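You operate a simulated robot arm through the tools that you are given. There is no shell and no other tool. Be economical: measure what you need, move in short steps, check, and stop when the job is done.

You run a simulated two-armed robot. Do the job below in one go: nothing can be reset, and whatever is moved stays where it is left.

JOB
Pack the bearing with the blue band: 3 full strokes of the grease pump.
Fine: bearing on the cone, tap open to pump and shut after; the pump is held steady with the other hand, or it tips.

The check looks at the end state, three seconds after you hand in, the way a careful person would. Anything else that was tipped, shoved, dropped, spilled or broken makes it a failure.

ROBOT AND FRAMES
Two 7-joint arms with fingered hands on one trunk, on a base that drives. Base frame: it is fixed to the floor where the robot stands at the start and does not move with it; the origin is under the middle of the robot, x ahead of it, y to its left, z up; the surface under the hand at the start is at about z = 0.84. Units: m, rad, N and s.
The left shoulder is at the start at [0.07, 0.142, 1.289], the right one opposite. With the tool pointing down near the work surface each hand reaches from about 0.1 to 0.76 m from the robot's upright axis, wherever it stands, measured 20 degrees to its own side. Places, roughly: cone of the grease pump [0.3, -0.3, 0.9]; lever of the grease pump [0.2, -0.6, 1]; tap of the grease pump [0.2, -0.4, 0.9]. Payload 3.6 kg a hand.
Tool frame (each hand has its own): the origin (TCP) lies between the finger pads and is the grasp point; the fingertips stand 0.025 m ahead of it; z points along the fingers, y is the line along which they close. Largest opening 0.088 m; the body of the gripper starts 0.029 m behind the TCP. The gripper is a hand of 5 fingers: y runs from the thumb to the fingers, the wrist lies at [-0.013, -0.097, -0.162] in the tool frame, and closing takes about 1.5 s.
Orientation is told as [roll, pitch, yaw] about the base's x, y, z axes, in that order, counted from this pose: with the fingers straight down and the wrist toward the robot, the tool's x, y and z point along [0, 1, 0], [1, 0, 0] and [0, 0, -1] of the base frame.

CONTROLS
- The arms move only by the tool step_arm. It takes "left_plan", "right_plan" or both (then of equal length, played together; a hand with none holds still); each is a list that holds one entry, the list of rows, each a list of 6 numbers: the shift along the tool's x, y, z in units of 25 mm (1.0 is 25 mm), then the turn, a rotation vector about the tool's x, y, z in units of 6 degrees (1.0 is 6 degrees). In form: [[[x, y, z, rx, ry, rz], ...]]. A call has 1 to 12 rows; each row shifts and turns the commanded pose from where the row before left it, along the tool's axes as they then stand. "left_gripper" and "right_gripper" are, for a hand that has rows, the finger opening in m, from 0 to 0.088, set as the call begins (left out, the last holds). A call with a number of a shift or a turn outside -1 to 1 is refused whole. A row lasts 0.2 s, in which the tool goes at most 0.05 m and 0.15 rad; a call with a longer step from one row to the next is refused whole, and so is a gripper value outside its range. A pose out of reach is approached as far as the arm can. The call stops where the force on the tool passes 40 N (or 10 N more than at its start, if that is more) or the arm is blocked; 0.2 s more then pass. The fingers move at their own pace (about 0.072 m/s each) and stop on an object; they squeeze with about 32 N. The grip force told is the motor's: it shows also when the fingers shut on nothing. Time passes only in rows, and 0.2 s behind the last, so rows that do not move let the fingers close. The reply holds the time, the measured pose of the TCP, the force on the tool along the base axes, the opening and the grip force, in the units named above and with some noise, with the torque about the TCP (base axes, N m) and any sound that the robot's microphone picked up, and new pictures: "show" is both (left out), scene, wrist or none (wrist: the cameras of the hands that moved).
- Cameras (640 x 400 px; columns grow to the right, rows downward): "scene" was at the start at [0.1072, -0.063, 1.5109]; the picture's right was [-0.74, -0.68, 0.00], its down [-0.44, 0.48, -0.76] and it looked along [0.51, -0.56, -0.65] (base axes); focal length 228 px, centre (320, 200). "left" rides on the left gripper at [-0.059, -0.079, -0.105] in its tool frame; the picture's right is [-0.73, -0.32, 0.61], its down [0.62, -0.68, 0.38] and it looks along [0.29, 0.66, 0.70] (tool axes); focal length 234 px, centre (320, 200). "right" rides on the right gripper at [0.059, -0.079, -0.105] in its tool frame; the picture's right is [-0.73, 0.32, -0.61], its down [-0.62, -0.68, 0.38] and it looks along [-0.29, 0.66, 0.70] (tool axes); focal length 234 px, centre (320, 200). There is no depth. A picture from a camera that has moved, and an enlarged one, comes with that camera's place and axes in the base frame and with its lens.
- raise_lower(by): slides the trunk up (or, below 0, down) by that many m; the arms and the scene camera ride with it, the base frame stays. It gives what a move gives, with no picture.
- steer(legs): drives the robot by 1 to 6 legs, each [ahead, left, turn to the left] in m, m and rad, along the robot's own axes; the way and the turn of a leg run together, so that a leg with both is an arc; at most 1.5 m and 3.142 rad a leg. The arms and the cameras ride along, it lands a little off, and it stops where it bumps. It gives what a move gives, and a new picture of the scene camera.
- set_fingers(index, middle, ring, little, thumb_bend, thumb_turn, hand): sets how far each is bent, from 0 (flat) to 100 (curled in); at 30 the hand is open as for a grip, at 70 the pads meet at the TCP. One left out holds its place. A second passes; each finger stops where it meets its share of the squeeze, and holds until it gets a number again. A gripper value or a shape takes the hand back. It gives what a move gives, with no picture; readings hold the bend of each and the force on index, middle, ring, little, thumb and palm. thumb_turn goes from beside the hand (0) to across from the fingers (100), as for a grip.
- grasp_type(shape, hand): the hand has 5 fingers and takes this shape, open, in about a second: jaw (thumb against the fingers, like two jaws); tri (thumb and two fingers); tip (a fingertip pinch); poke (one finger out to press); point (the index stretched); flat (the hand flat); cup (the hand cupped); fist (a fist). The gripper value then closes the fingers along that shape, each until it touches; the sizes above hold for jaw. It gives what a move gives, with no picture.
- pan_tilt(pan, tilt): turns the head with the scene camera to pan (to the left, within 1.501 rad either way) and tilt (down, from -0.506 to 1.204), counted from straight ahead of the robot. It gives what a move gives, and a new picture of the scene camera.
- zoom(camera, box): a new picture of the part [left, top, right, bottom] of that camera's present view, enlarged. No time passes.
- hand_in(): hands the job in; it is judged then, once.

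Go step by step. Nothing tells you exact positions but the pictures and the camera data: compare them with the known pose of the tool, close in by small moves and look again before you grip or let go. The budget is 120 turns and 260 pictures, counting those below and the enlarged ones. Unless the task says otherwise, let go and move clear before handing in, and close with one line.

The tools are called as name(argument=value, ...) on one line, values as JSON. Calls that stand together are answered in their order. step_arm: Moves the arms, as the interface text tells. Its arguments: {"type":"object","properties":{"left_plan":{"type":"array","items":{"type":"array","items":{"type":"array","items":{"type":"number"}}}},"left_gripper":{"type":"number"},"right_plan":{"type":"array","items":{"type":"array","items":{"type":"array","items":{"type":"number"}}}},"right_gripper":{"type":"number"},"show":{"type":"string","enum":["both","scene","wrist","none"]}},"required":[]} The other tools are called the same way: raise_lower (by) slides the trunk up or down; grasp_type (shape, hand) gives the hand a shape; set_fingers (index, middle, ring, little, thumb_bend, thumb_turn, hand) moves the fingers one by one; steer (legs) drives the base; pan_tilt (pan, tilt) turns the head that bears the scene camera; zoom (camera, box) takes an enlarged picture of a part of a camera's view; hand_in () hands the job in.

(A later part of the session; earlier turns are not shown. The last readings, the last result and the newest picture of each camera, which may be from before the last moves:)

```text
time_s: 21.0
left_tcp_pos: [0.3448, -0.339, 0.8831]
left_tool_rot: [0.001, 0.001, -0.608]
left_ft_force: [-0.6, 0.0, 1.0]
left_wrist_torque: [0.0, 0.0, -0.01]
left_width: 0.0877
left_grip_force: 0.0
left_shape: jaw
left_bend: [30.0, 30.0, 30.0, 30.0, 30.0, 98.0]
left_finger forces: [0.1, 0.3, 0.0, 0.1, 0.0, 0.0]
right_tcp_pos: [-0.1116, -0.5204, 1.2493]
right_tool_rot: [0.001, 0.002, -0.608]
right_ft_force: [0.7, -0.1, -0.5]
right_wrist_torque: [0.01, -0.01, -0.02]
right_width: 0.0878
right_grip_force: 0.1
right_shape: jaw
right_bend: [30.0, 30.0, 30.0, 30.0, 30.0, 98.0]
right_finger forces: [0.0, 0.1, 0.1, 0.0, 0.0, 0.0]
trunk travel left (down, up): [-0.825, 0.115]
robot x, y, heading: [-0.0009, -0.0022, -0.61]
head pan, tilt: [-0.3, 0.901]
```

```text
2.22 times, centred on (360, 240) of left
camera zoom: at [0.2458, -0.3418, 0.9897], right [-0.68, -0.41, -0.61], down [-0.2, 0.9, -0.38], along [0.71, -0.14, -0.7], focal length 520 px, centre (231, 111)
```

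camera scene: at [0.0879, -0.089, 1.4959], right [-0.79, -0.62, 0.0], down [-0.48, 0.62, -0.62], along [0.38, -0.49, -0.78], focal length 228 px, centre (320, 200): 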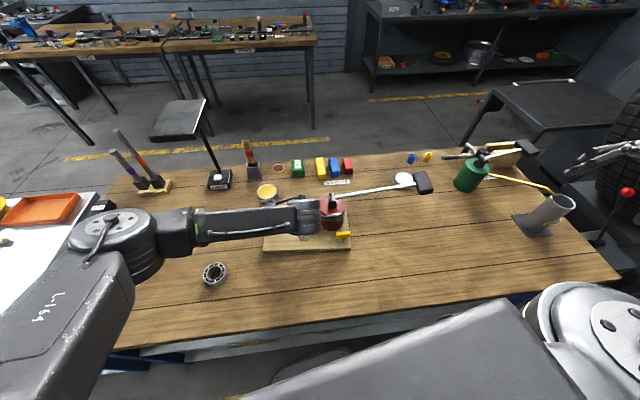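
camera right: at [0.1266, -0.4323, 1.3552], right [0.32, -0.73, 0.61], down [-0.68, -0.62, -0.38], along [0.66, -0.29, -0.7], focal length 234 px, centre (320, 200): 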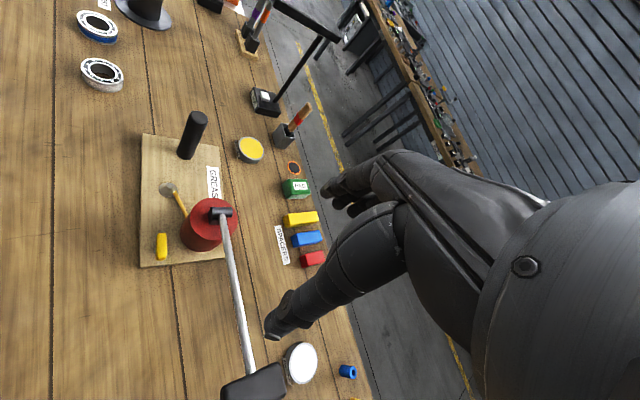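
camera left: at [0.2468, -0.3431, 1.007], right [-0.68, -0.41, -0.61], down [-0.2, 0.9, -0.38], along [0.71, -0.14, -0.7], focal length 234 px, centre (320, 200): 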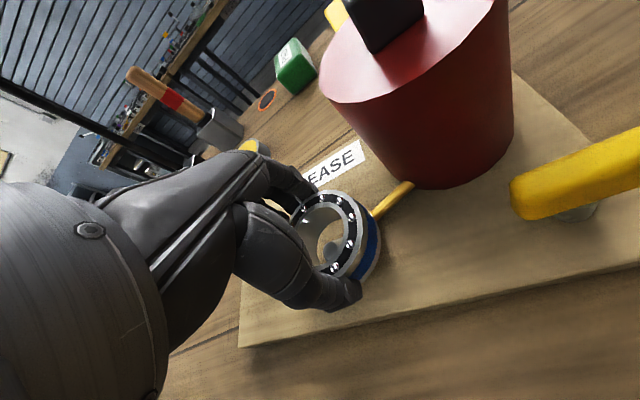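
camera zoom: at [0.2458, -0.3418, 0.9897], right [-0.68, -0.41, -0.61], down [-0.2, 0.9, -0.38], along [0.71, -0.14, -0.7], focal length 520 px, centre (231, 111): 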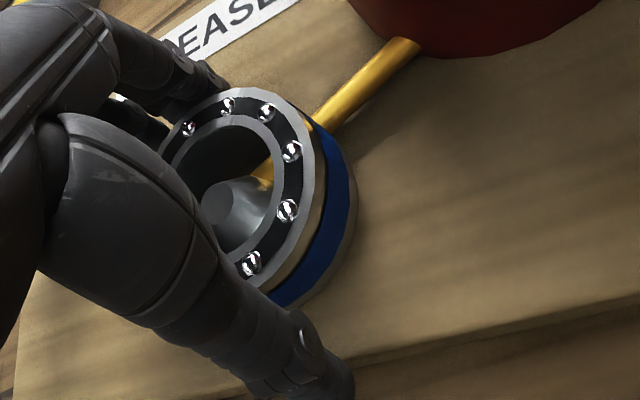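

The bearing stays on the cone. I'll raise the left hand straight up and check.

step_arm(left_plan=[[[0, 0, -0.4, 0, 0, 0], [0, 0, -0.7, 0, 0, 0], [0, 0, -1, 0, 0, 0], [0, 0, -1, 0, 0, 0], [0, 0, -1, 0, 0, 0], [0, 0, -1, 0, 0, 0], [0, 0, -1, 0, 0, 0], [0, 0, -1, 0, 0, 0], [0, 0, -1, 0, 0, 0], [0, 0, -1, 0, 0, 0]]])

zoom(camera="left", box=[300, 80, 640, 340])

```text
time_s: 23.2
left_tcp_pos: [0.3437, -0.3393, 1.1117]
left_tool_rot: [0.001, 0.0, -0.608]
left_ft_force: [0.3, 0.4, -0.3]
left_wrist_torque: [0.0, 0.01, 0.0]
left_width: 0.0875
left_grip_force: 0.0
left_shape: jaw
left_bend: [30.0, 30.0, 30.0, 30.0, 30.0, 98.0]
left_finger forces: [0.1, 0.0, 0.0, 0.1, 0.0, 0.1]
right_tcp_pos: [-0.1122, -0.5214, 1.2495]
right_tool_rot: [0.0, 0.0, -0.607]
right_ft_force: [0.3, -0.3, -0.8]
right_wrist_torque: [-0.01, -0.03, 0.01]
right_width: 0.0877
right_grip_force: 0.1
right_shape: jaw
right_bend: [30.0, 30.0, 30.0, 30.0, 30.0, 98.0]
right_finger forces: [0.0, 0.0, 0.0, 0.0, 0.0, 0.0]
trunk travel left (down, up): [-0.825, 0.115]
robot x, y, heading: [-0.0009, -0.0002, -0.604]
head pan, tilt: [-0.3, 0.901]
camera scene: at [0.087, -0.0885, 1.496], right [-0.79, -0.62, 0.0], down [-0.48, 0.62, -0.62], along [0.38, -0.49, -0.78], focal length 228 px, centre (320, 200)
camera left: at [0.245, -0.3421, 1.2179], right [-0.68, -0.41, -0.61], down [-0.2, 0.9, -0.38], along [0.71, -0.14, -0.7], focal length 234 px, centre (320, 200)
```

scene: 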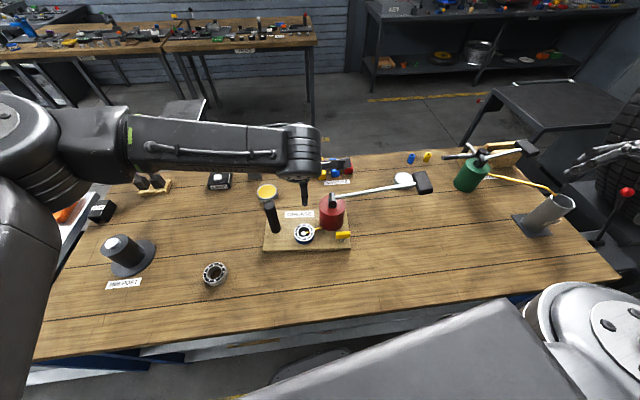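
left: 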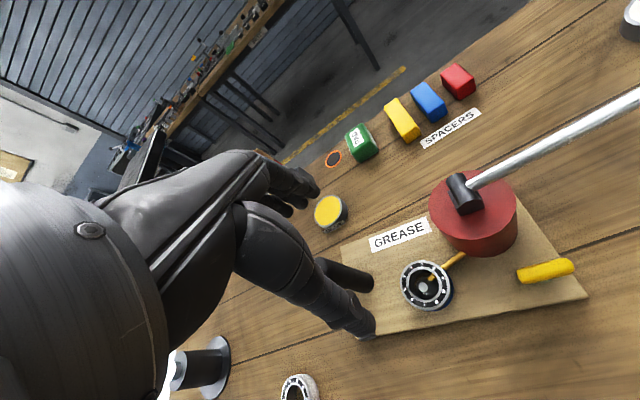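

```text
1.54 times, centred on (470, 210) of left
camera zoom: at [0.245, -0.3421, 1.2179], right [-0.68, -0.41, -0.61], down [-0.2, 0.9, -0.38], along [0.71, -0.14, -0.7], focal length 360 px, centre (89, 185)
```

zoom: 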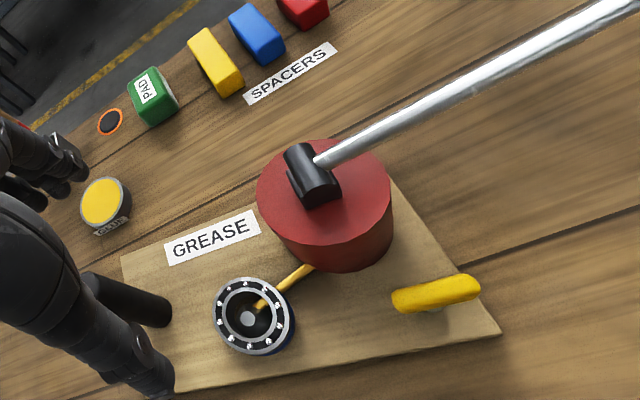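

The bearing sits flat on the cone. Next: the left hand goes over the black post (0.43, -0.304, top about 0.998) to hold the pump.

step_arm(left_plan=[[[0.78, 0.5, 0, 0, 0, 0], [0.78, 0.5, 0, 0, 0, 0], [0.78, 0.5, 0, 0, 0, 0], [0.78, 0.5, 0, 0, 0, 0], [0, 0, 1, 0, 0, 0], [0, 0, 1, 0, 0, 0], [0, 0, 0.8, 0, 0, 0]]])

zoom(camera="left", box=[220, 130, 460, 350])

zoom(camera="scene", box=[220, 150, 360, 260])

```text
time_s: 24.8
left_tcp_pos: [0.4322, -0.3031, 1.0406]
left_tool_rot: [0.0, 0.0, -0.607]
left_ft_force: [0.2, 0.6, 0.6]
left_wrist_torque: [-0.02, -0.01, 0.02]
left_width: 0.0876
left_grip_force: 0.1
left_shape: jaw
left_bend: [30.0, 30.0, 30.0, 30.0, 30.0, 98.0]
left_finger forces: [0.1, 0.0, 0.0, 0.0, 0.0, 0.0]
right_tcp_pos: [-0.1108, -0.5218, 1.2507]
right_tool_rot: [0.001, 0.001, -0.607]
right_ft_force: [0.2, -1.0, 0.2]
right_wrist_torque: [0.04, -0.01, 0.01]
right_width: 0.0879
right_grip_force: 0.1
right_shape: jaw
right_bend: [30.0, 30.0, 30.0, 30.0, 30.0, 98.0]
right_finger forces: [0.0, 0.0, 0.1, 0.0, 0.1, 0.0]
trunk travel left (down, up): [-0.825, 0.115]
robot x, y, heading: [0.0005, -0.0022, -0.604]
head pan, tilt: [-0.3, 0.901]
camera scene: at [0.0881, -0.0884, 1.496], right [-0.79, -0.62, 0.0], down [-0.48, 0.62, -0.62], along [0.38, -0.49, -0.78], focal length 228 px, centre (320, 200)
camera left: at [0.3324, -0.3052, 1.1472], right [-0.68, -0.41, -0.61], down [-0.2, 0.9, -0.38], along [0.7, -0.14, -0.7], focal length 234 px, centre (320, 200)
```

scene: 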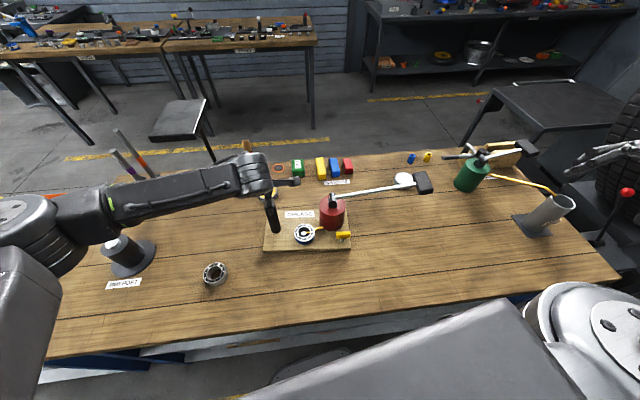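
left: 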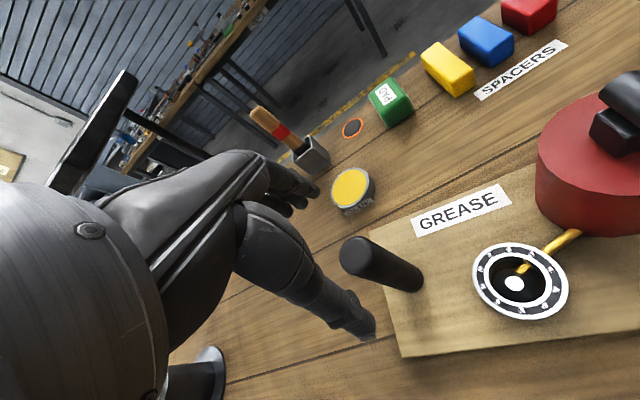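

```text
1.82 times, centred on (340, 240) of left
camera zoom: at [0.3324, -0.3052, 1.1472], right [-0.68, -0.41, -0.61], down [-0.2, 0.9, -0.38], along [0.7, -0.14, -0.7], focal length 426 px, centre (284, 127)
```

zoom: 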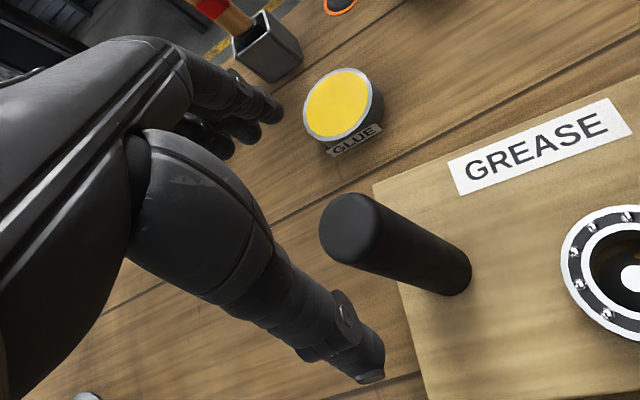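

```text
3.64 times, centred on (290, 205) of scene
camera zoom: at [0.0881, -0.0884, 1.496], right [-0.79, -0.62, 0.0], down [-0.48, 0.62, -0.62], along [0.38, -0.49, -0.78], focal length 830 px, centre (429, 182)
```

zoom: 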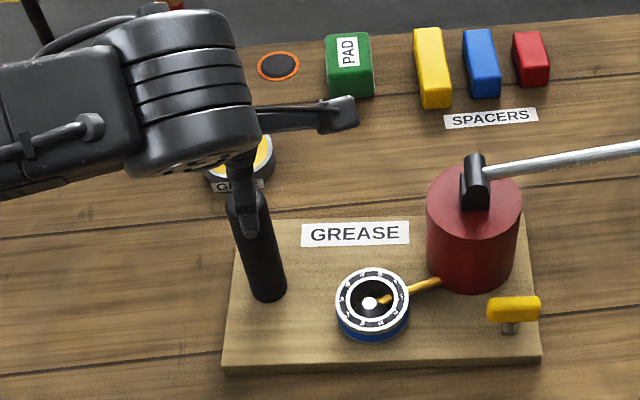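

The post is aligned between thumb and fingers. I'll descend and grip it.

step_arm(left_plan=[[[0, -0.1, 0.7, 0, 0, 0], [0, 0, 0.7, 0, 0, 0], [0, 0, 0.6, 0, 0, 0], [0, 0, 0.5, 0, 0, 0]]], show="none")

zoom(camera="left", box=[220, 130, 460, 350])

```text
time_s: 25.8
left_tcp_pos: [0.4287, -0.3016, 0.9778]
left_tool_rot: [0.0, 0.001, -0.607]
left_ft_force: [0.1, 0.6, -0.5]
left_wrist_torque: [0.01, 0.04, -0.02]
left_width: 0.0876
left_grip_force: 0.1
left_shape: jaw
left_bend: [30.0, 30.0, 30.0, 30.0, 30.0, 98.0]
left_finger forces: [0.0, 0.0, 0.1, 0.0, 0.0, 0.1]
right_tcp_pos: [-0.1098, -0.5214, 1.2497]
right_tool_rot: [0.0, -0.001, -0.608]
right_ft_force: [0.4, 0.0, 0.4]
right_wrist_torque: [0.02, 0.0, -0.01]
right_width: 0.0877
right_grip_force: 0.1
right_shape: jaw
right_bend: [30.0, 30.0, 30.0, 30.0, 30.0, 98.0]
right_finger forces: [0.1, 0.1, 0.0, 0.1, 0.0, 0.0]
trunk travel left (down, up): [-0.825, 0.115]
robot x, y, heading: [-0.0004, 0.0022, -0.606]
head pan, tilt: [-0.3, 0.901]
```

```text
1.82 times, centred on (340, 240) of left
camera zoom: at [0.3292, -0.305, 1.0851], right [-0.68, -0.41, -0.61], down [-0.2, 0.9, -0.38], along [0.7, -0.14, -0.7], focal length 426 px, centre (284, 127)
```

zoom: 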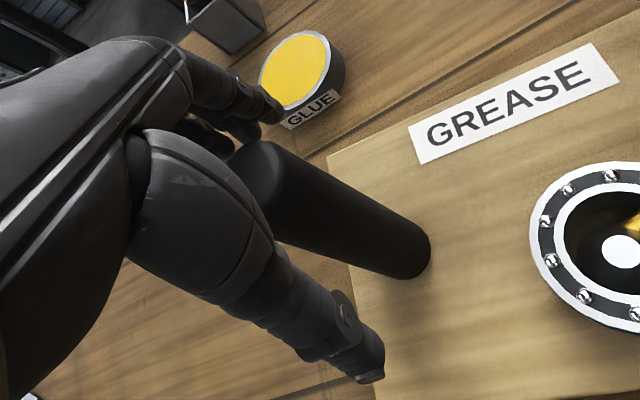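

step_arm(left_plan=[[[0, 0, 0, 0, 0, 0], [0, 0, 0, 0, 0, 0], [0, 0, 0, 0, 0, 0], [0, 0, 0, 0, 0, 0], [0, 0, 0, 0, 0, 0], [0, 0, 0, 0, 0, 0], [0, 0, 0, 0, 0, 0], [0, 0, 0, 0, 0, 0]]], left_gripper=0.0, show="wrist")

zoom(camera="scene", box=[220, 150, 450, 260])

```text
time_s: 27.6
left_tcp_pos: [0.4284, -0.3015, 0.9785]
left_tool_rot: [-0.001, 0.001, -0.608]
left_ft_force: [-2.1, 0.6, -0.2]
left_wrist_torque: [0.0, -0.02, -0.07]
left_width: 0.0248
left_grip_force: 31.7
left_shape: jaw
left_bend: [74.0, 46.0, 53.0, 48.0, 74.0, 100.0]
left_finger forces: [15.5, 9.6, 0.0, 0.0, 27.1, 0.0]
right_tcp_pos: [-0.1116, -0.5217, 1.2498]
right_tool_rot: [0.0, 0.001, -0.606]
right_ft_force: [-0.6, -0.2, -0.3]
right_wrist_torque: [0.01, -0.02, -0.02]
right_width: 0.0879
right_grip_force: 0.1
right_shape: jaw
right_bend: [30.0, 30.0, 30.0, 30.0, 30.0, 98.0]
right_finger forces: [0.1, 0.1, 0.0, 0.0, 0.0, 0.0]
trunk travel left (down, up): [-0.825, 0.115]
robot x, y, heading: [0.0018, 0.0012, -0.604]
head pan, tilt: [-0.3, 0.901]
camera left: at [0.3291, -0.3052, 1.0851], right [-0.68, -0.41, -0.61], down [-0.2, 0.9, -0.38], along [0.7, -0.14, -0.7], focal length 234 px, centre (320, 200)
```

left: 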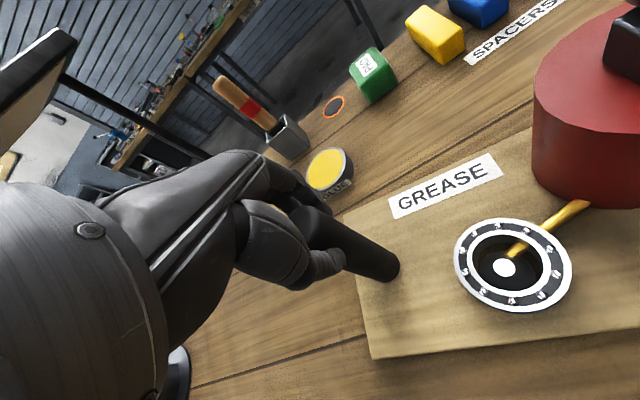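

```text
2.78 times, centred on (335, 205) of scene
camera zoom: at [0.0876, -0.0891, 1.4959], right [-0.79, -0.62, 0.0], down [-0.48, 0.62, -0.62], along [0.38, -0.49, -0.78], focal length 635 px, centre (278, 186)
```

zoom: 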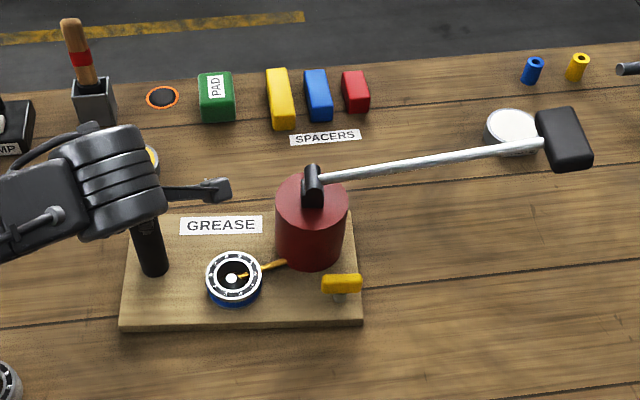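

The left hand holds the post firmly. Next I shape the right hand to a poking finger and bring it over near the tap.

grasp_type(shape="poke", hand="right")

step_arm(right_plan=[[[0.94, 0.59, 0.4, 0, 0, 0], [0.94, 0.59, 0.4, 0, 0, 0], [0.94, 0.59, 0.4, 0, 0, 0], [0.94, 0.59, 0.4, 0, 0, 0], [0.94, 0.59, 0.4, 0, 0, 0], [0.94, 0.59, 0.4, 0, 0, 0], [0.94, 0.59, 0.4, 0, 0, 0], [0.94, 0.59, 0.4, 0, 0, 0], [0.94, 0.59, 0.4, 0, 0, 0], [0.94, 0.59, 0.4, 0, 0, 0]]])

```text
time_s: 28.5
left_tcp_pos: [0.4272, -0.3014, 0.9791]
left_tool_rot: [-0.001, -0.001, -0.606]
left_ft_force: [-1.9, 0.1, -0.1]
left_wrist_torque: [0.0, 0.0, -0.01]
left_width: 0.0249
left_grip_force: 32.1
left_shape: jaw
left_bend: [74.0, 46.0, 53.0, 48.0, 74.0, 100.0]
left_finger forces: [15.6, 9.6, 0.0, 0.0, 27.1, 0.0]
right_tcp_pos: [-0.1113, -0.5213, 1.2498]
right_tool_rot: [-0.001, 0.0, -0.609]
right_ft_force: [0.0, -0.4, -0.6]
right_wrist_torque: [-0.04, -0.04, 0.01]
right_width: 0.0002
right_grip_force: 0.1
right_shape: poke
right_bend: [70.0, 70.0, 99.0, 99.0, 100.0, 100.0]
right_finger forces: [0.0, 0.1, 0.0, 0.0, 0.0, 0.1]
trunk travel left (down, up): [-0.825, 0.115]
robot x, y, heading: [0.0038, -0.0013, -0.607]
head pan, tilt: [-0.3, 0.901]
```

```text
time_s: 30.7
left_tcp_pos: [0.4293, -0.302, 0.9798]
left_tool_rot: [0.0, -0.001, -0.608]
left_ft_force: [-0.3, 0.4, -0.5]
left_wrist_torque: [-0.07, -0.03, -0.01]
left_width: 0.025
left_grip_force: 31.6
left_shape: jaw
left_bend: [74.0, 46.0, 53.0, 48.0, 74.0, 100.0]
left_finger forces: [16.4, 10.4, 0.2, 0.0, 26.9, 0.0]
right_tcp_pos: [0.1501, -0.4619, 1.166]
right_tool_rot: [0.0, -0.001, -0.609]
right_ft_force: [0.5, 1.0, -0.4]
right_wrist_torque: [-0.01, -0.02, -0.01]
right_width: 0.0001
right_grip_force: 0.1
right_shape: poke
right_bend: [70.0, 70.0, 99.0, 99.0, 100.0, 100.0]
right_finger forces: [0.0, 0.0, 0.0, 0.0, 0.0, 0.0]
right hand out of reach, approached as far as the arm can: row 4, 5, 6, 7, 8, 9
trunk travel left (down, up): [-0.825, 0.115]
robot x, y, heading: [0.0006, -0.0007, -0.61]
head pan, tilt: [-0.3, 0.901]
camera scene: at [0.0886, -0.0898, 1.4959], right [-0.79, -0.62, 0.0], down [-0.48, 0.62, -0.62], along [0.38, -0.49, -0.78], focal length 228 px, centre (320, 200)
camera right: at [0.1195, -0.3693, 1.2709], right [-0.15, -0.78, 0.61], down [-0.92, -0.12, -0.38], along [0.37, -0.61, -0.7], focal length 234 px, centre (320, 200)
```

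scene: 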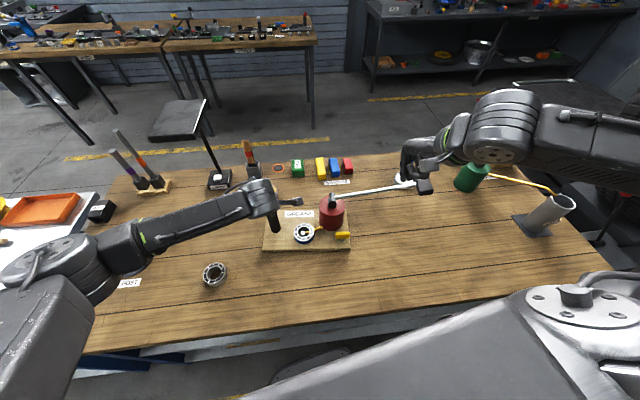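
right: 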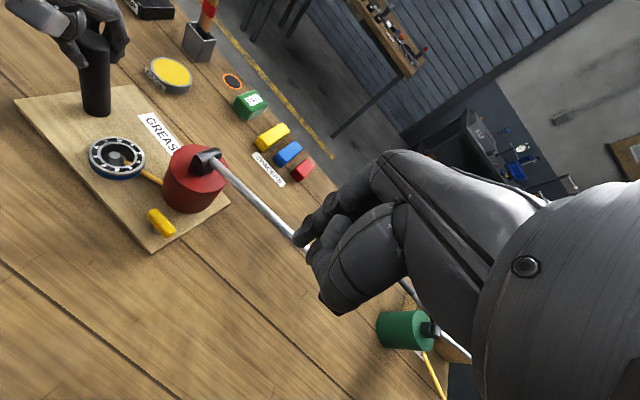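

step_arm(right_plan=[[[0.3, 0, 0, 0, 0, 0], [0, 0, 0, 0, 0, 0]]], show="none")

zoom(camera="right", box=[220, 140, 420, 320])

zoom(camera="scene", box=[290, 100, 490, 260])

```text
time_s: 31.3
left_tcp_pos: [0.4291, -0.3024, 0.9789]
left_tool_rot: [0.001, 0.0, -0.605]
left_ft_force: [0.3, -0.4, 0.4]
left_wrist_torque: [-0.02, -0.05, -0.01]
left_width: 0.025
left_grip_force: 31.8
left_shape: jaw
left_bend: [74.0, 46.0, 53.0, 48.0, 74.0, 100.0]
left_finger forces: [16.5, 10.5, 0.2, 0.0, 27.3, 0.0]
right_tcp_pos: [0.1551, -0.4571, 1.1646]
right_tool_rot: [0.0, 0.001, -0.608]
right_ft_force: [-0.5, -0.8, 0.5]
right_wrist_torque: [-0.02, -0.01, -0.03]
right_width: 0.0
right_grip_force: 0.1
right_shape: poke
right_bend: [70.0, 70.0, 99.0, 99.0, 100.0, 100.0]
right_finger forces: [0.0, 0.1, 0.1, 0.0, 0.0, 0.0]
trunk travel left (down, up): [-0.825, 0.115]
robot x, y, heading: [0.0002, 0.0001, -0.611]
head pan, tilt: [-0.3, 0.901]
```

```text
2.22 times, centred on (320, 230) of right
camera zoom: at [0.1244, -0.3642, 1.2714], right [-0.15, -0.78, 0.61], down [-0.92, -0.12, -0.38], along [0.37, -0.61, -0.7], focal length 520 px, centre (320, 133)
```

zoom: 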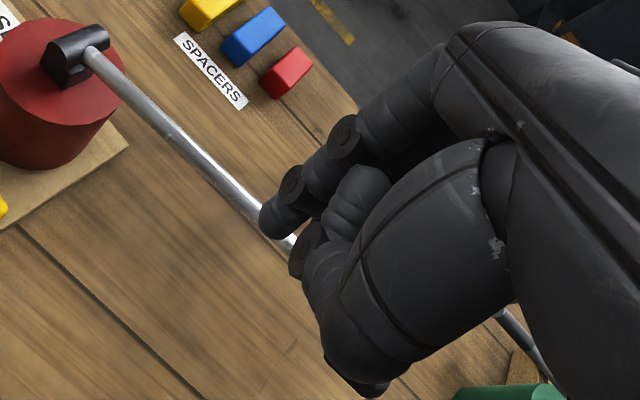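

```text
2.50 times, centred on (390, 180) of scene
camera zoom: at [0.088, -0.0891, 1.4959], right [-0.79, -0.62, 0.0], down [-0.48, 0.62, -0.62], along [0.38, -0.49, -0.78], focal length 570 px, centre (145, 250)
```

zoom: 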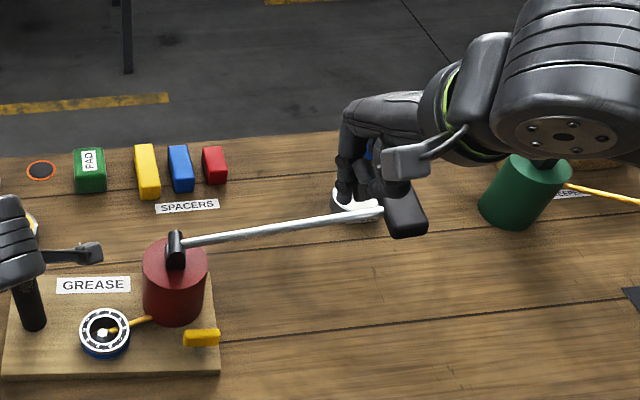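

The poke shape leaves index and middle both out; I'll curl the middle one so only the index pushes.

set_fingers(hand="right", middle=99)

zoom(camera="right", box=[220, 140, 420, 320])

```text
time_s: 32.3
left_tcp_pos: [0.4285, -0.3009, 0.9794]
left_tool_rot: [0.001, 0.0, -0.608]
left_ft_force: [0.1, 0.2, 0.5]
left_wrist_torque: [-0.01, -0.05, -0.02]
left_width: 0.0251
left_grip_force: 32.1
left_shape: jaw
left_bend: [74.0, 46.0, 53.0, 48.0, 74.0, 100.0]
left_finger forces: [16.7, 10.6, 0.2, 0.0, 27.2, 0.0]
right_tcp_pos: [0.1551, -0.4571, 1.1666]
right_tool_rot: [0.001, 0.002, -0.608]
right_ft_force: [0.8, 0.8, 0.0]
right_wrist_torque: [-0.03, -0.01, 0.0]
right_width: 0.0225
right_grip_force: 0.2
right_shape: fingers
right_bend: [70.0, 99.0, 99.0, 99.0, 100.0, 100.0]
right_finger forces: [0.0, 0.0, 0.1, 0.0, 0.1, 0.1]
trunk travel left (down, up): [-0.825, 0.115]
robot x, y, heading: [0.0018, 0.001, -0.609]
head pan, tilt: [-0.3, 0.901]
```

```text
2.22 times, centred on (320, 230) of right
camera zoom: at [0.1244, -0.3642, 1.2714], right [-0.15, -0.78, 0.61], down [-0.92, -0.12, -0.38], along [0.37, -0.61, -0.7], focal length 520 px, centre (320, 133)
```

zoom: 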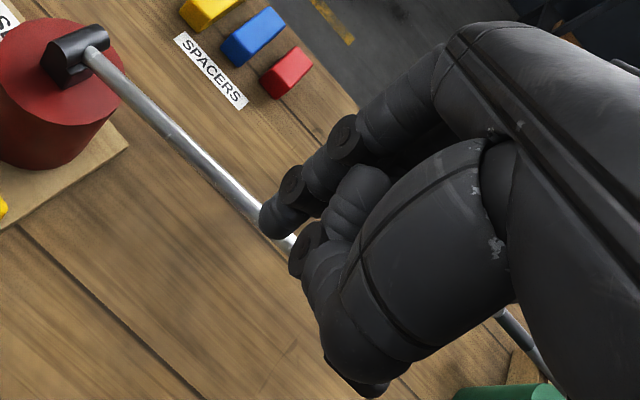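

The bent index is too horizontal for pushing; a straight index works better. I'll stretch it.

grasp_type(shape="point", hand="right")

zoom(camera="right", box=[170, 100, 430, 320])

zoom(camera="scene", box=[290, 100, 490, 260])

```text
time_s: 33.2
left_tcp_pos: [0.4287, -0.3021, 0.98]
left_tool_rot: [0.0, 0.0, -0.608]
left_ft_force: [1.9, 0.3, 0.4]
left_wrist_torque: [-0.06, -0.06, -0.01]
left_width: 0.0249
left_grip_force: 32.3
left_shape: jaw
left_bend: [74.0, 46.0, 53.0, 48.0, 74.0, 100.0]
left_finger forces: [16.6, 10.6, 0.3, 0.0, 27.0, 0.1]
right_tcp_pos: [0.1548, -0.4573, 1.1665]
right_tool_rot: [-0.001, 0.001, -0.606]
right_ft_force: [0.3, 0.1, 0.2]
right_wrist_torque: [-0.02, 0.04, 0.04]
right_width: 0.0001
right_grip_force: 0.0
right_shape: point
right_bend: [20.0, 100.0, 100.0, 100.0, 98.0, 88.0]
right_finger forces: [0.0, 0.0, 0.0, 0.1, 0.0, 0.0]
trunk travel left (down, up): [-0.825, 0.115]
robot x, y, heading: [-0.0001, 0.0014, -0.61]
head pan, tilt: [-0.3, 0.901]
```

```text
1.82 times, centred on (300, 210) of right
camera zoom: at [0.1244, -0.3642, 1.2714], right [-0.15, -0.78, 0.61], down [-0.92, -0.12, -0.38], along [0.37, -0.61, -0.7], focal length 426 px, centre (356, 182)
```

zoom: 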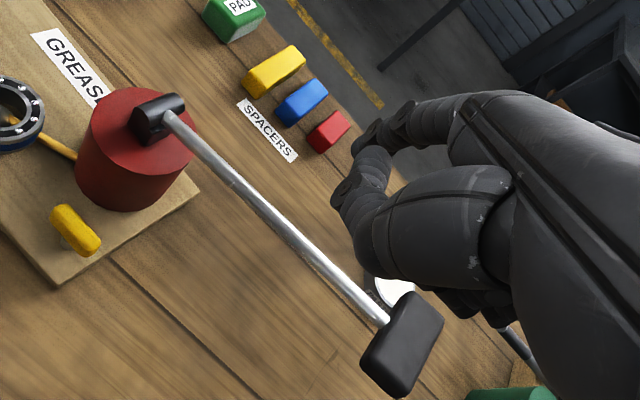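

```text
2.50 times, centred on (390, 180) of scene
camera zoom: at [0.0881, -0.089, 1.4959], right [-0.79, -0.62, 0.0], down [-0.48, 0.62, -0.62], along [0.38, -0.49, -0.78], focal length 570 px, centre (145, 250)
```

zoom: 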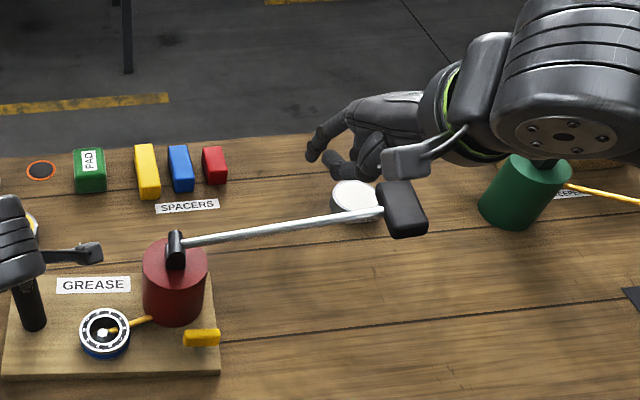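

The straight index still slants forward, so I'll pitch the hand about its x-axis to bring the finger vertical.

step_arm(right_plan=[[[0, 0, 0, 0.9, 0, 0], [0, 0, 0, 0.9, 0, 0], [0, 0, 0, 0.9, 0, 0], [0, 0, 0, 0.9, 0, 0], [0, 0, 0, 0.9, 0, 0], [0, 0, 0, 0.9, 0, 0], [0, 0, 0, 0.9, 0, 0]]])

zoom(camera="scene", box=[290, 100, 490, 260])

```text
time_s: 34.8
left_tcp_pos: [0.4286, -0.3017, 0.9794]
left_tool_rot: [0.0, 0.001, -0.608]
left_ft_force: [0.1, -0.6, 0.4]
left_wrist_torque: [-0.02, -0.03, -0.03]
left_width: 0.0249
left_grip_force: 32.2
left_shape: jaw
left_bend: [74.0, 46.0, 53.0, 48.0, 74.0, 100.0]
left_finger forces: [17.0, 10.5, 0.3, 0.0, 27.1, 0.0]
right_tcp_pos: [0.1531, -0.4548, 1.1642]
right_tool_rot: [0.004, 0.613, -0.598]
right_ft_force: [-0.3, 0.0, 0.4]
right_wrist_torque: [-0.02, 0.01, -0.04]
right_width: 0.0001
right_grip_force: 0.0
right_shape: point
right_bend: [20.0, 100.0, 100.0, 100.0, 98.0, 88.0]
right_finger forces: [0.0, 0.1, 0.0, 0.0, 0.0, 0.1]
right hand out of reach, approached as far as the arm can: row 2
trunk travel left (down, up): [-0.825, 0.115]
robot x, y, heading: [-0.0047, -0.0007, -0.607]
head pan, tilt: [-0.3, 0.901]
camera scene: at [0.0882, -0.0888, 1.4959], right [-0.79, -0.62, 0.0], down [-0.48, 0.62, -0.62], along [0.38, -0.49, -0.78], focal length 228 px, centre (320, 200)
camera right: at [0.1833, -0.405, 1.2969], right [0.09, -0.95, 0.31], down [-0.99, -0.08, 0.07], along [-0.05, -0.31, -0.95], focal length 234 px, centre (320, 200)
```

scene: 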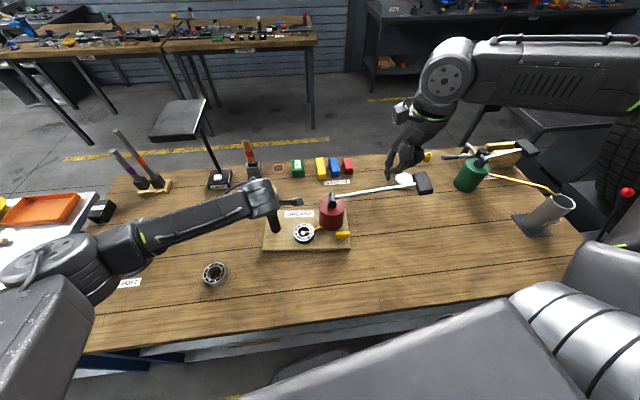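
right: 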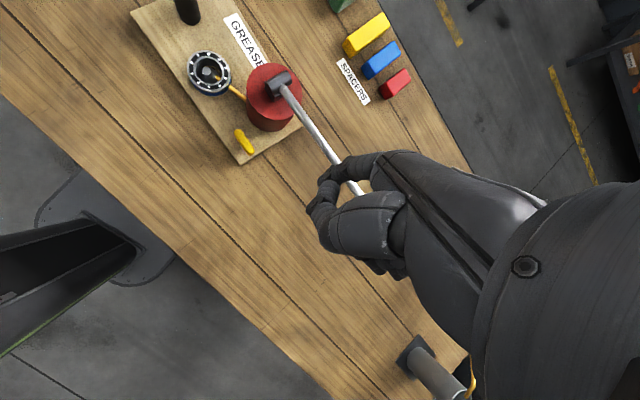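

```text
2.50 times, centred on (390, 180) of scene
camera zoom: at [0.0882, -0.0888, 1.4959], right [-0.79, -0.62, 0.0], down [-0.48, 0.62, -0.62], along [0.38, -0.49, -0.78], focal length 570 px, centre (145, 250)
```

zoom: 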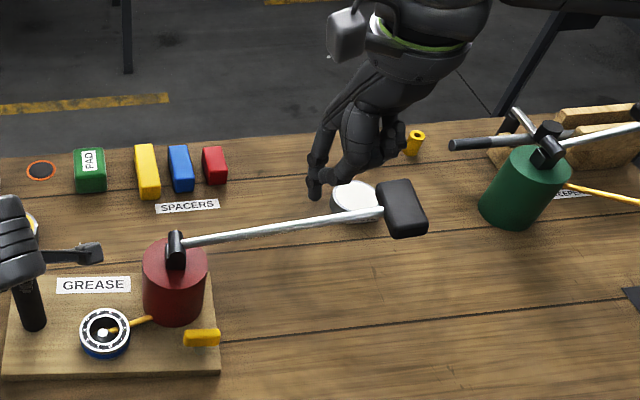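

The hand is now vertical. I'll zoom on the right camera to locate the fingertip.

zoom(camera="right", box=[270, 130, 420, 290])

zoom(camera="scene", box=[370, 100, 450, 190])

```text
2.50 times, centred on (345, 210) of right
camera zoom: at [0.1833, -0.405, 1.2969], right [0.09, -0.95, 0.31], down [-0.99, -0.08, 0.07], along [-0.05, -0.31, -0.95], focal length 585 px, centre (258, 175)
```

zoom: 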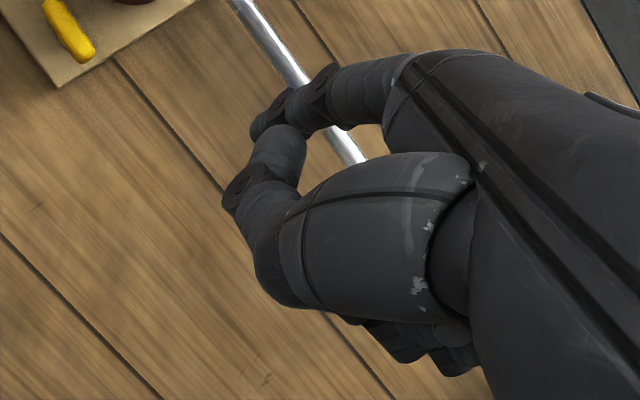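

```text
4.44 times, centred on (410, 145) of scene
camera zoom: at [0.0882, -0.0888, 1.4959], right [-0.79, -0.62, 0.0], down [-0.48, 0.62, -0.62], along [0.38, -0.49, -0.78], focal length 1014 px, centre (-80, 444)
```

zoom: 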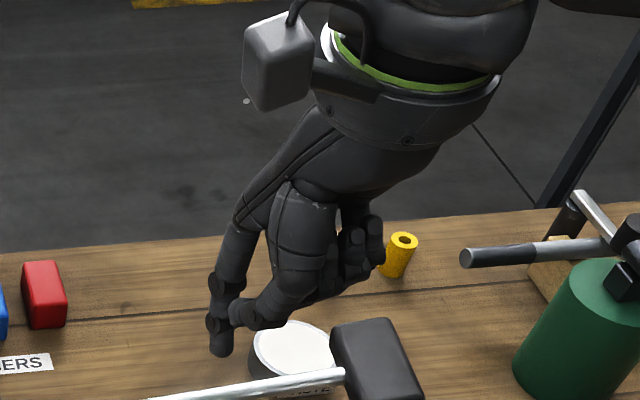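

The fingertip is about (0.188, -0.460, 1.128), with the thumb touching it near the last joint. I'll stretch the index a bit more to separate it and tilt further.

set_fingers(hand="right", index=4, thumb_bend=100, thumb_turn=100)

step_arm(right_plan=[[[0, 0, 0, 0.7, 0, 0], [0, 0, 0, 0.7, 0, 0], [0, 0, 0, 0.6, 0, 0]]], show="none")

zoom(camera="right", box=[270, 130, 420, 290])

zoom(camera="scene", box=[370, 100, 450, 190])

```text
time_s: 35.8
left_tcp_pos: [0.4293, -0.3014, 0.9784]
left_tool_rot: [-0.001, 0.0, -0.607]
left_ft_force: [-0.3, 0.6, 0.0]
left_wrist_torque: [-0.03, -0.08, -0.02]
left_width: 0.0247
left_grip_force: 31.8
left_shape: jaw
left_bend: [74.0, 46.0, 53.0, 48.0, 74.0, 100.0]
left_finger forces: [16.9, 10.6, 0.3, 0.1, 27.2, 0.0]
right_tcp_pos: [0.152, -0.4553, 1.1648]
right_tool_rot: [0.004, 0.61, -0.595]
right_ft_force: [-0.3, 0.0, 0.3]
right_wrist_torque: [0.03, -0.01, 0.02]
right_width: 0.0333
right_grip_force: 0.0
right_shape: fingers
right_bend: [4.0, 100.0, 100.0, 100.0, 100.0, 100.0]
right_finger forces: [0.0, 0.0, 0.0, 0.0, 0.0, 0.0]
trunk travel left (down, up): [-0.825, 0.115]
robot x, y, heading: [0.0013, -0.0008, -0.609]
head pan, tilt: [-0.3, 0.901]
```

```text
time_s: 36.6
left_tcp_pos: [0.4286, -0.301, 0.9801]
left_tool_rot: [0.001, 0.001, -0.607]
left_ft_force: [-0.4, -0.3, -0.6]
left_wrist_torque: [-0.01, -0.06, 0.0]
left_width: 0.025
left_grip_force: 31.6
left_shape: jaw
left_bend: [74.0, 46.0, 53.0, 48.0, 75.0, 100.0]
left_finger forces: [17.1, 10.5, 0.1, 0.0, 27.2, 0.1]
right_tcp_pos: [0.1543, -0.4541, 1.1656]
right_tool_rot: [0.006, 0.82, -0.596]
right_ft_force: [0.3, 0.3, -0.1]
right_wrist_torque: [-0.01, -0.01, -0.06]
right_width: 0.0334
right_grip_force: 0.1
right_shape: fingers
right_bend: [4.0, 100.0, 100.0, 100.0, 100.0, 100.0]
right_finger forces: [0.0, 0.0, 0.0, 0.0, 0.0, 0.1]
trunk travel left (down, up): [-0.825, 0.115]
robot x, y, heading: [0.0003, 0.0019, -0.605]
head pan, tilt: [-0.3, 0.901]
```

```text
2.50 times, centred on (345, 210) of right
camera zoom: at [0.2061, -0.4205, 1.2948], right [0.14, -0.97, 0.17], down [-0.97, -0.09, 0.23], along [-0.21, -0.2, -0.96], focal length 585 px, centre (258, 175)
```

zoom: 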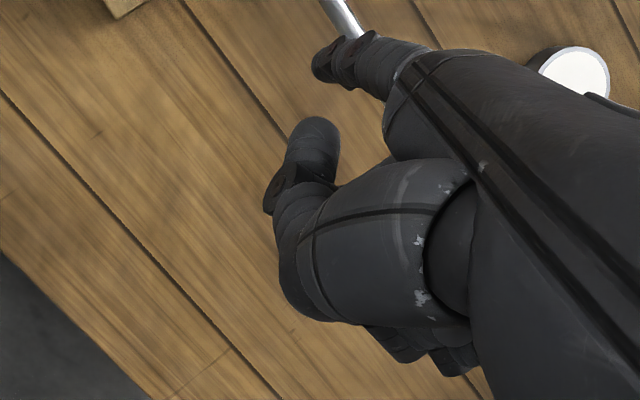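

```text
4.44 times, centred on (410, 145) of scene
camera zoom: at [0.0882, -0.0888, 1.4959], right [-0.79, -0.62, 0.0], down [-0.48, 0.62, -0.62], along [0.38, -0.49, -0.78], focal length 1014 px, centre (-80, 444)
```

zoom: 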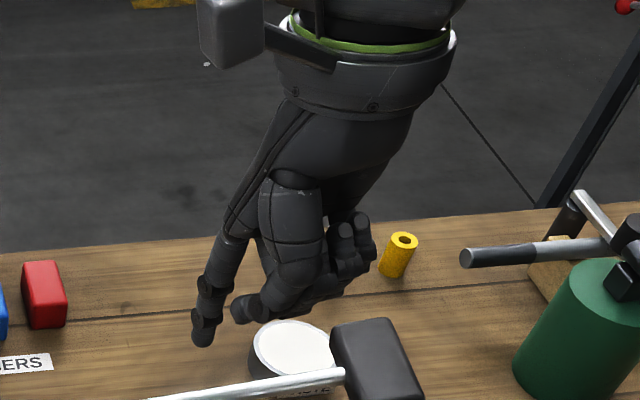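

Now the index tip is clearly the lowest point: about (0.201, -0.471, 1.119), i.e. TCP + (0.047, -0.017, -0.047). I'll bring it above the robot side of the tap, at a safe height.

step_arm(right_plan=[[[0.6, 0.445, 0.92, 0, 0, 0], [0.6, 0.445, 0.92, 0, 0, 0], [0.6, 0.445, 0.92, 0, 0, 0], [0.6, 0.445, 0.92, 0, 0, 0], [0.6, 0.445, 0.92, 0, 0, 0]]])

zoom(camera="scene", box=[280, 150, 420, 260])

zoom(camera="right", box=[200, 60, 400, 220])

```text
time_s: 37.8
left_tcp_pos: [0.4286, -0.3008, 0.9799]
left_tool_rot: [0.001, 0.001, -0.607]
left_ft_force: [-0.4, -1.0, -0.5]
left_wrist_torque: [-0.06, -0.06, -0.04]
left_width: 0.025
left_grip_force: 32.4
left_shape: jaw
left_bend: [74.0, 46.0, 53.0, 48.0, 75.0, 100.0]
left_finger forces: [17.0, 10.7, 0.2, 0.0, 27.3, 0.0]
right_tcp_pos: [0.159, -0.3669, 1.0445]
right_tool_rot: [0.005, 0.822, -0.596]
right_ft_force: [0.4, -0.2, -0.8]
right_wrist_torque: [0.01, -0.01, 0.02]
right_width: 0.0335
right_grip_force: 0.0
right_shape: fingers
right_bend: [4.0, 100.0, 100.0, 100.0, 100.0, 100.0]
right_finger forces: [0.1, 0.1, 0.0, 0.0, 0.0, 0.0]
trunk travel left (down, up): [-0.825, 0.115]
robot x, y, heading: [-0.0002, 0.0001, -0.608]
head pan, tilt: [-0.3, 0.901]
camera scene: at [0.0879, -0.089, 1.4959], right [-0.79, -0.62, 0.0], down [-0.48, 0.62, -0.62], along [0.38, -0.49, -0.78], focal length 228 px, centre (320, 200)
camera right: at [0.2101, -0.3321, 1.1755], right [0.14, -0.97, 0.18], down [-0.97, -0.09, 0.23], along [-0.21, -0.2, -0.96], focal length 234 px, centre (320, 200)
```

scene: 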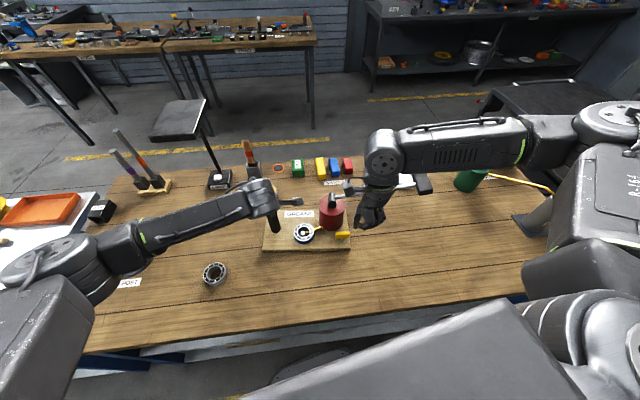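
right: 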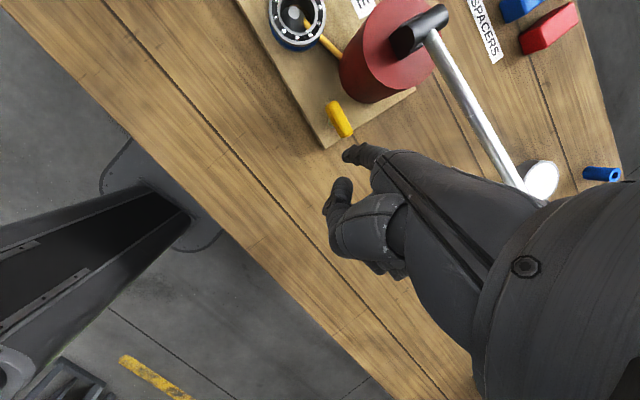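

```text
3.64 times, centred on (350, 205) of scene
camera zoom: at [0.0879, -0.089, 1.4959], right [-0.79, -0.62, 0.0], down [-0.48, 0.62, -0.62], along [0.38, -0.49, -0.78], focal length 830 px, centre (211, 182)
```

zoom: 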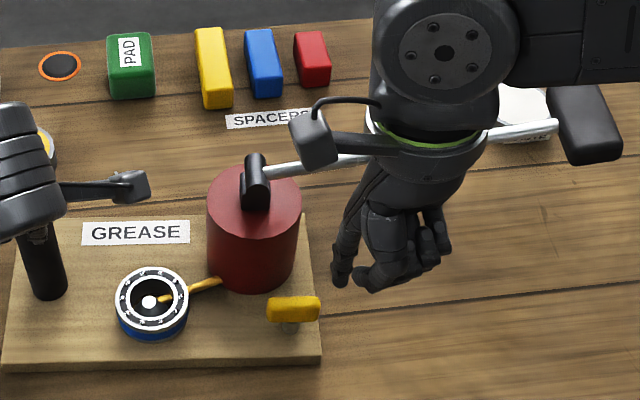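

```text
2.50 times, centred on (300, 140) of right
camera zoom: at [0.2101, -0.3321, 1.1755], right [0.14, -0.97, 0.18], down [-0.97, -0.09, 0.23], along [-0.21, -0.2, -0.96], focal length 585 px, centre (370, 350)
```

zoom: 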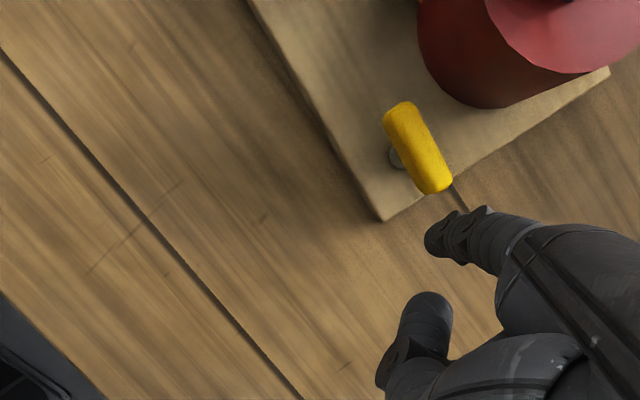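

The tip hovers at about (0.206, -0.384, 1.0), on the robot side of the tap's near-right end. I'll lower it to handle height.

step_arm(right_plan=[[[0.05, 0.63, 0.59, 0, 0, 0], [0.05, 0.63, 0.59, 0, 0, 0], [0.05, 0.63, 0.59, 0, 0, 0], [0.05, 0.63, 0.59, 0, 0, 0], [0.05, 0.63, 0.59, 0, 0, 0]]], show="none")

zoom(camera="scene", box=[310, 190, 400, 260])

zoom(camera="right", box=[270, 60, 420, 220])

```text
time_s: 39.0
left_tcp_pos: [0.4292, -0.3012, 0.9785]
left_tool_rot: [-0.001, -0.001, -0.606]
left_ft_force: [0.1, 0.4, 0.2]
left_wrist_torque: [-0.07, -0.03, 0.01]
left_width: 0.0249
left_grip_force: 32.1
left_shape: jaw
left_bend: [74.0, 46.0, 53.0, 48.0, 75.0, 100.0]
left_finger forces: [17.0, 10.6, 0.3, 0.0, 27.4, 0.0]
right_tcp_pos: [0.1607, -0.3615, 0.9374]
right_tool_rot: [0.005, 0.821, -0.595]
right_ft_force: [1.0, 0.1, -0.5]
right_wrist_torque: [-0.01, 0.01, 0.01]
right_width: 0.0336
right_grip_force: 0.1
right_shape: fingers
right_bend: [4.0, 100.0, 100.0, 100.0, 100.0, 100.0]
right_finger forces: [0.0, 0.0, 0.1, 0.1, 0.1, 0.0]
trunk travel left (down, up): [-0.825, 0.115]
robot x, y, heading: [-0.0002, -0.0014, -0.611]
head pan, tilt: [-0.3, 0.901]
```

```text
5.71 times, centred on (355, 225) of scene
camera zoom: at [0.0878, -0.0891, 1.4959], right [-0.79, -0.62, 0.0], down [-0.48, 0.62, -0.62], along [0.38, -0.49, -0.78], focal length 1304 px, centre (120, 57)
```

zoom: 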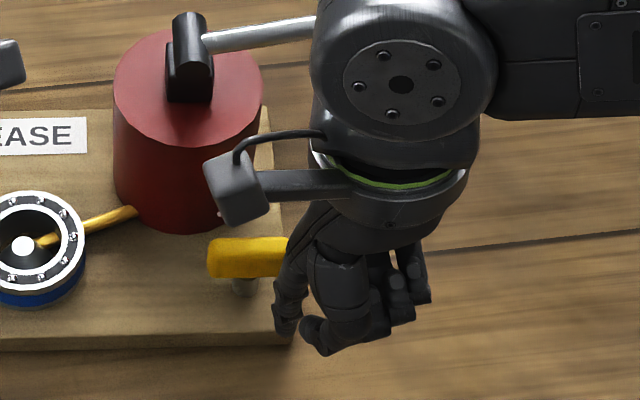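

```text
2.50 times, centred on (345, 140) of right
camera zoom: at [0.2137, -0.3264, 1.0674], right [0.14, -0.97, 0.18], down [-0.97, -0.09, 0.23], along [-0.21, -0.2, -0.96], focal length 585 px, centre (258, 350)
```

zoom: 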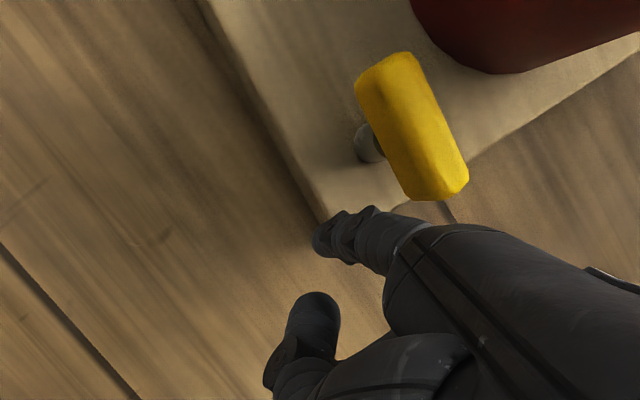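

The tip is beside the handle near its right end. I'll push gently: contact first, then the first 30 degrees of the counter-clockwise arc, and look.

step_arm(right_plan=[[[-0.01, 0.187, -0.2, 0, 0, 0], [-0.01, 0.187, -0.2, 0, 0, 0], [-0.18, 0.09, -0.095, 0, 0, 0], [-0.18, 0.09, -0.095, 0, 0, 0]]], show="none")

zoom(camera="right", box=[270, 60, 420, 220])

```text
time_s: 40.0
left_tcp_pos: [0.429, -0.3017, 0.9792]
left_tool_rot: [0.0, -0.001, -0.608]
left_ft_force: [-0.7, -0.8, -0.7]
left_wrist_torque: [-0.05, -0.05, 0.0]
left_width: 0.0249
left_grip_force: 32.1
left_shape: jaw
left_bend: [74.0, 46.0, 53.0, 48.0, 75.0, 100.0]
left_finger forces: [17.5, 10.7, 0.3, 0.0, 26.9, 0.0]
right_tcp_pos: [0.1724, -0.3802, 0.9378]
right_tool_rot: [0.008, 0.82, -0.596]
right_ft_force: [-0.2, 3.0, 0.5]
right_wrist_torque: [0.1, 0.02, 0.06]
right_width: 0.0329
right_grip_force: 1.2
right_shape: fingers
right_bend: [5.0, 100.0, 100.0, 100.0, 100.0, 100.0]
right_finger forces: [2.2, 0.0, 0.0, 0.1, 0.0, 0.0]
trunk travel left (down, up): [-0.825, 0.115]
robot x, y, heading: [-0.001, -0.0035, -0.6]
head pan, tilt: [-0.3, 0.901]
```

```text
2.50 times, centred on (345, 140) of right
camera zoom: at [0.2254, -0.3452, 1.0681], right [0.14, -0.97, 0.17], down [-0.97, -0.09, 0.23], along [-0.21, -0.2, -0.96], focal length 585 px, centre (258, 350)
```

zoom: 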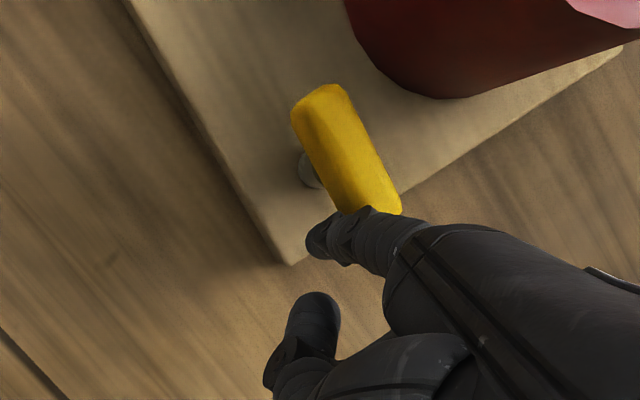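

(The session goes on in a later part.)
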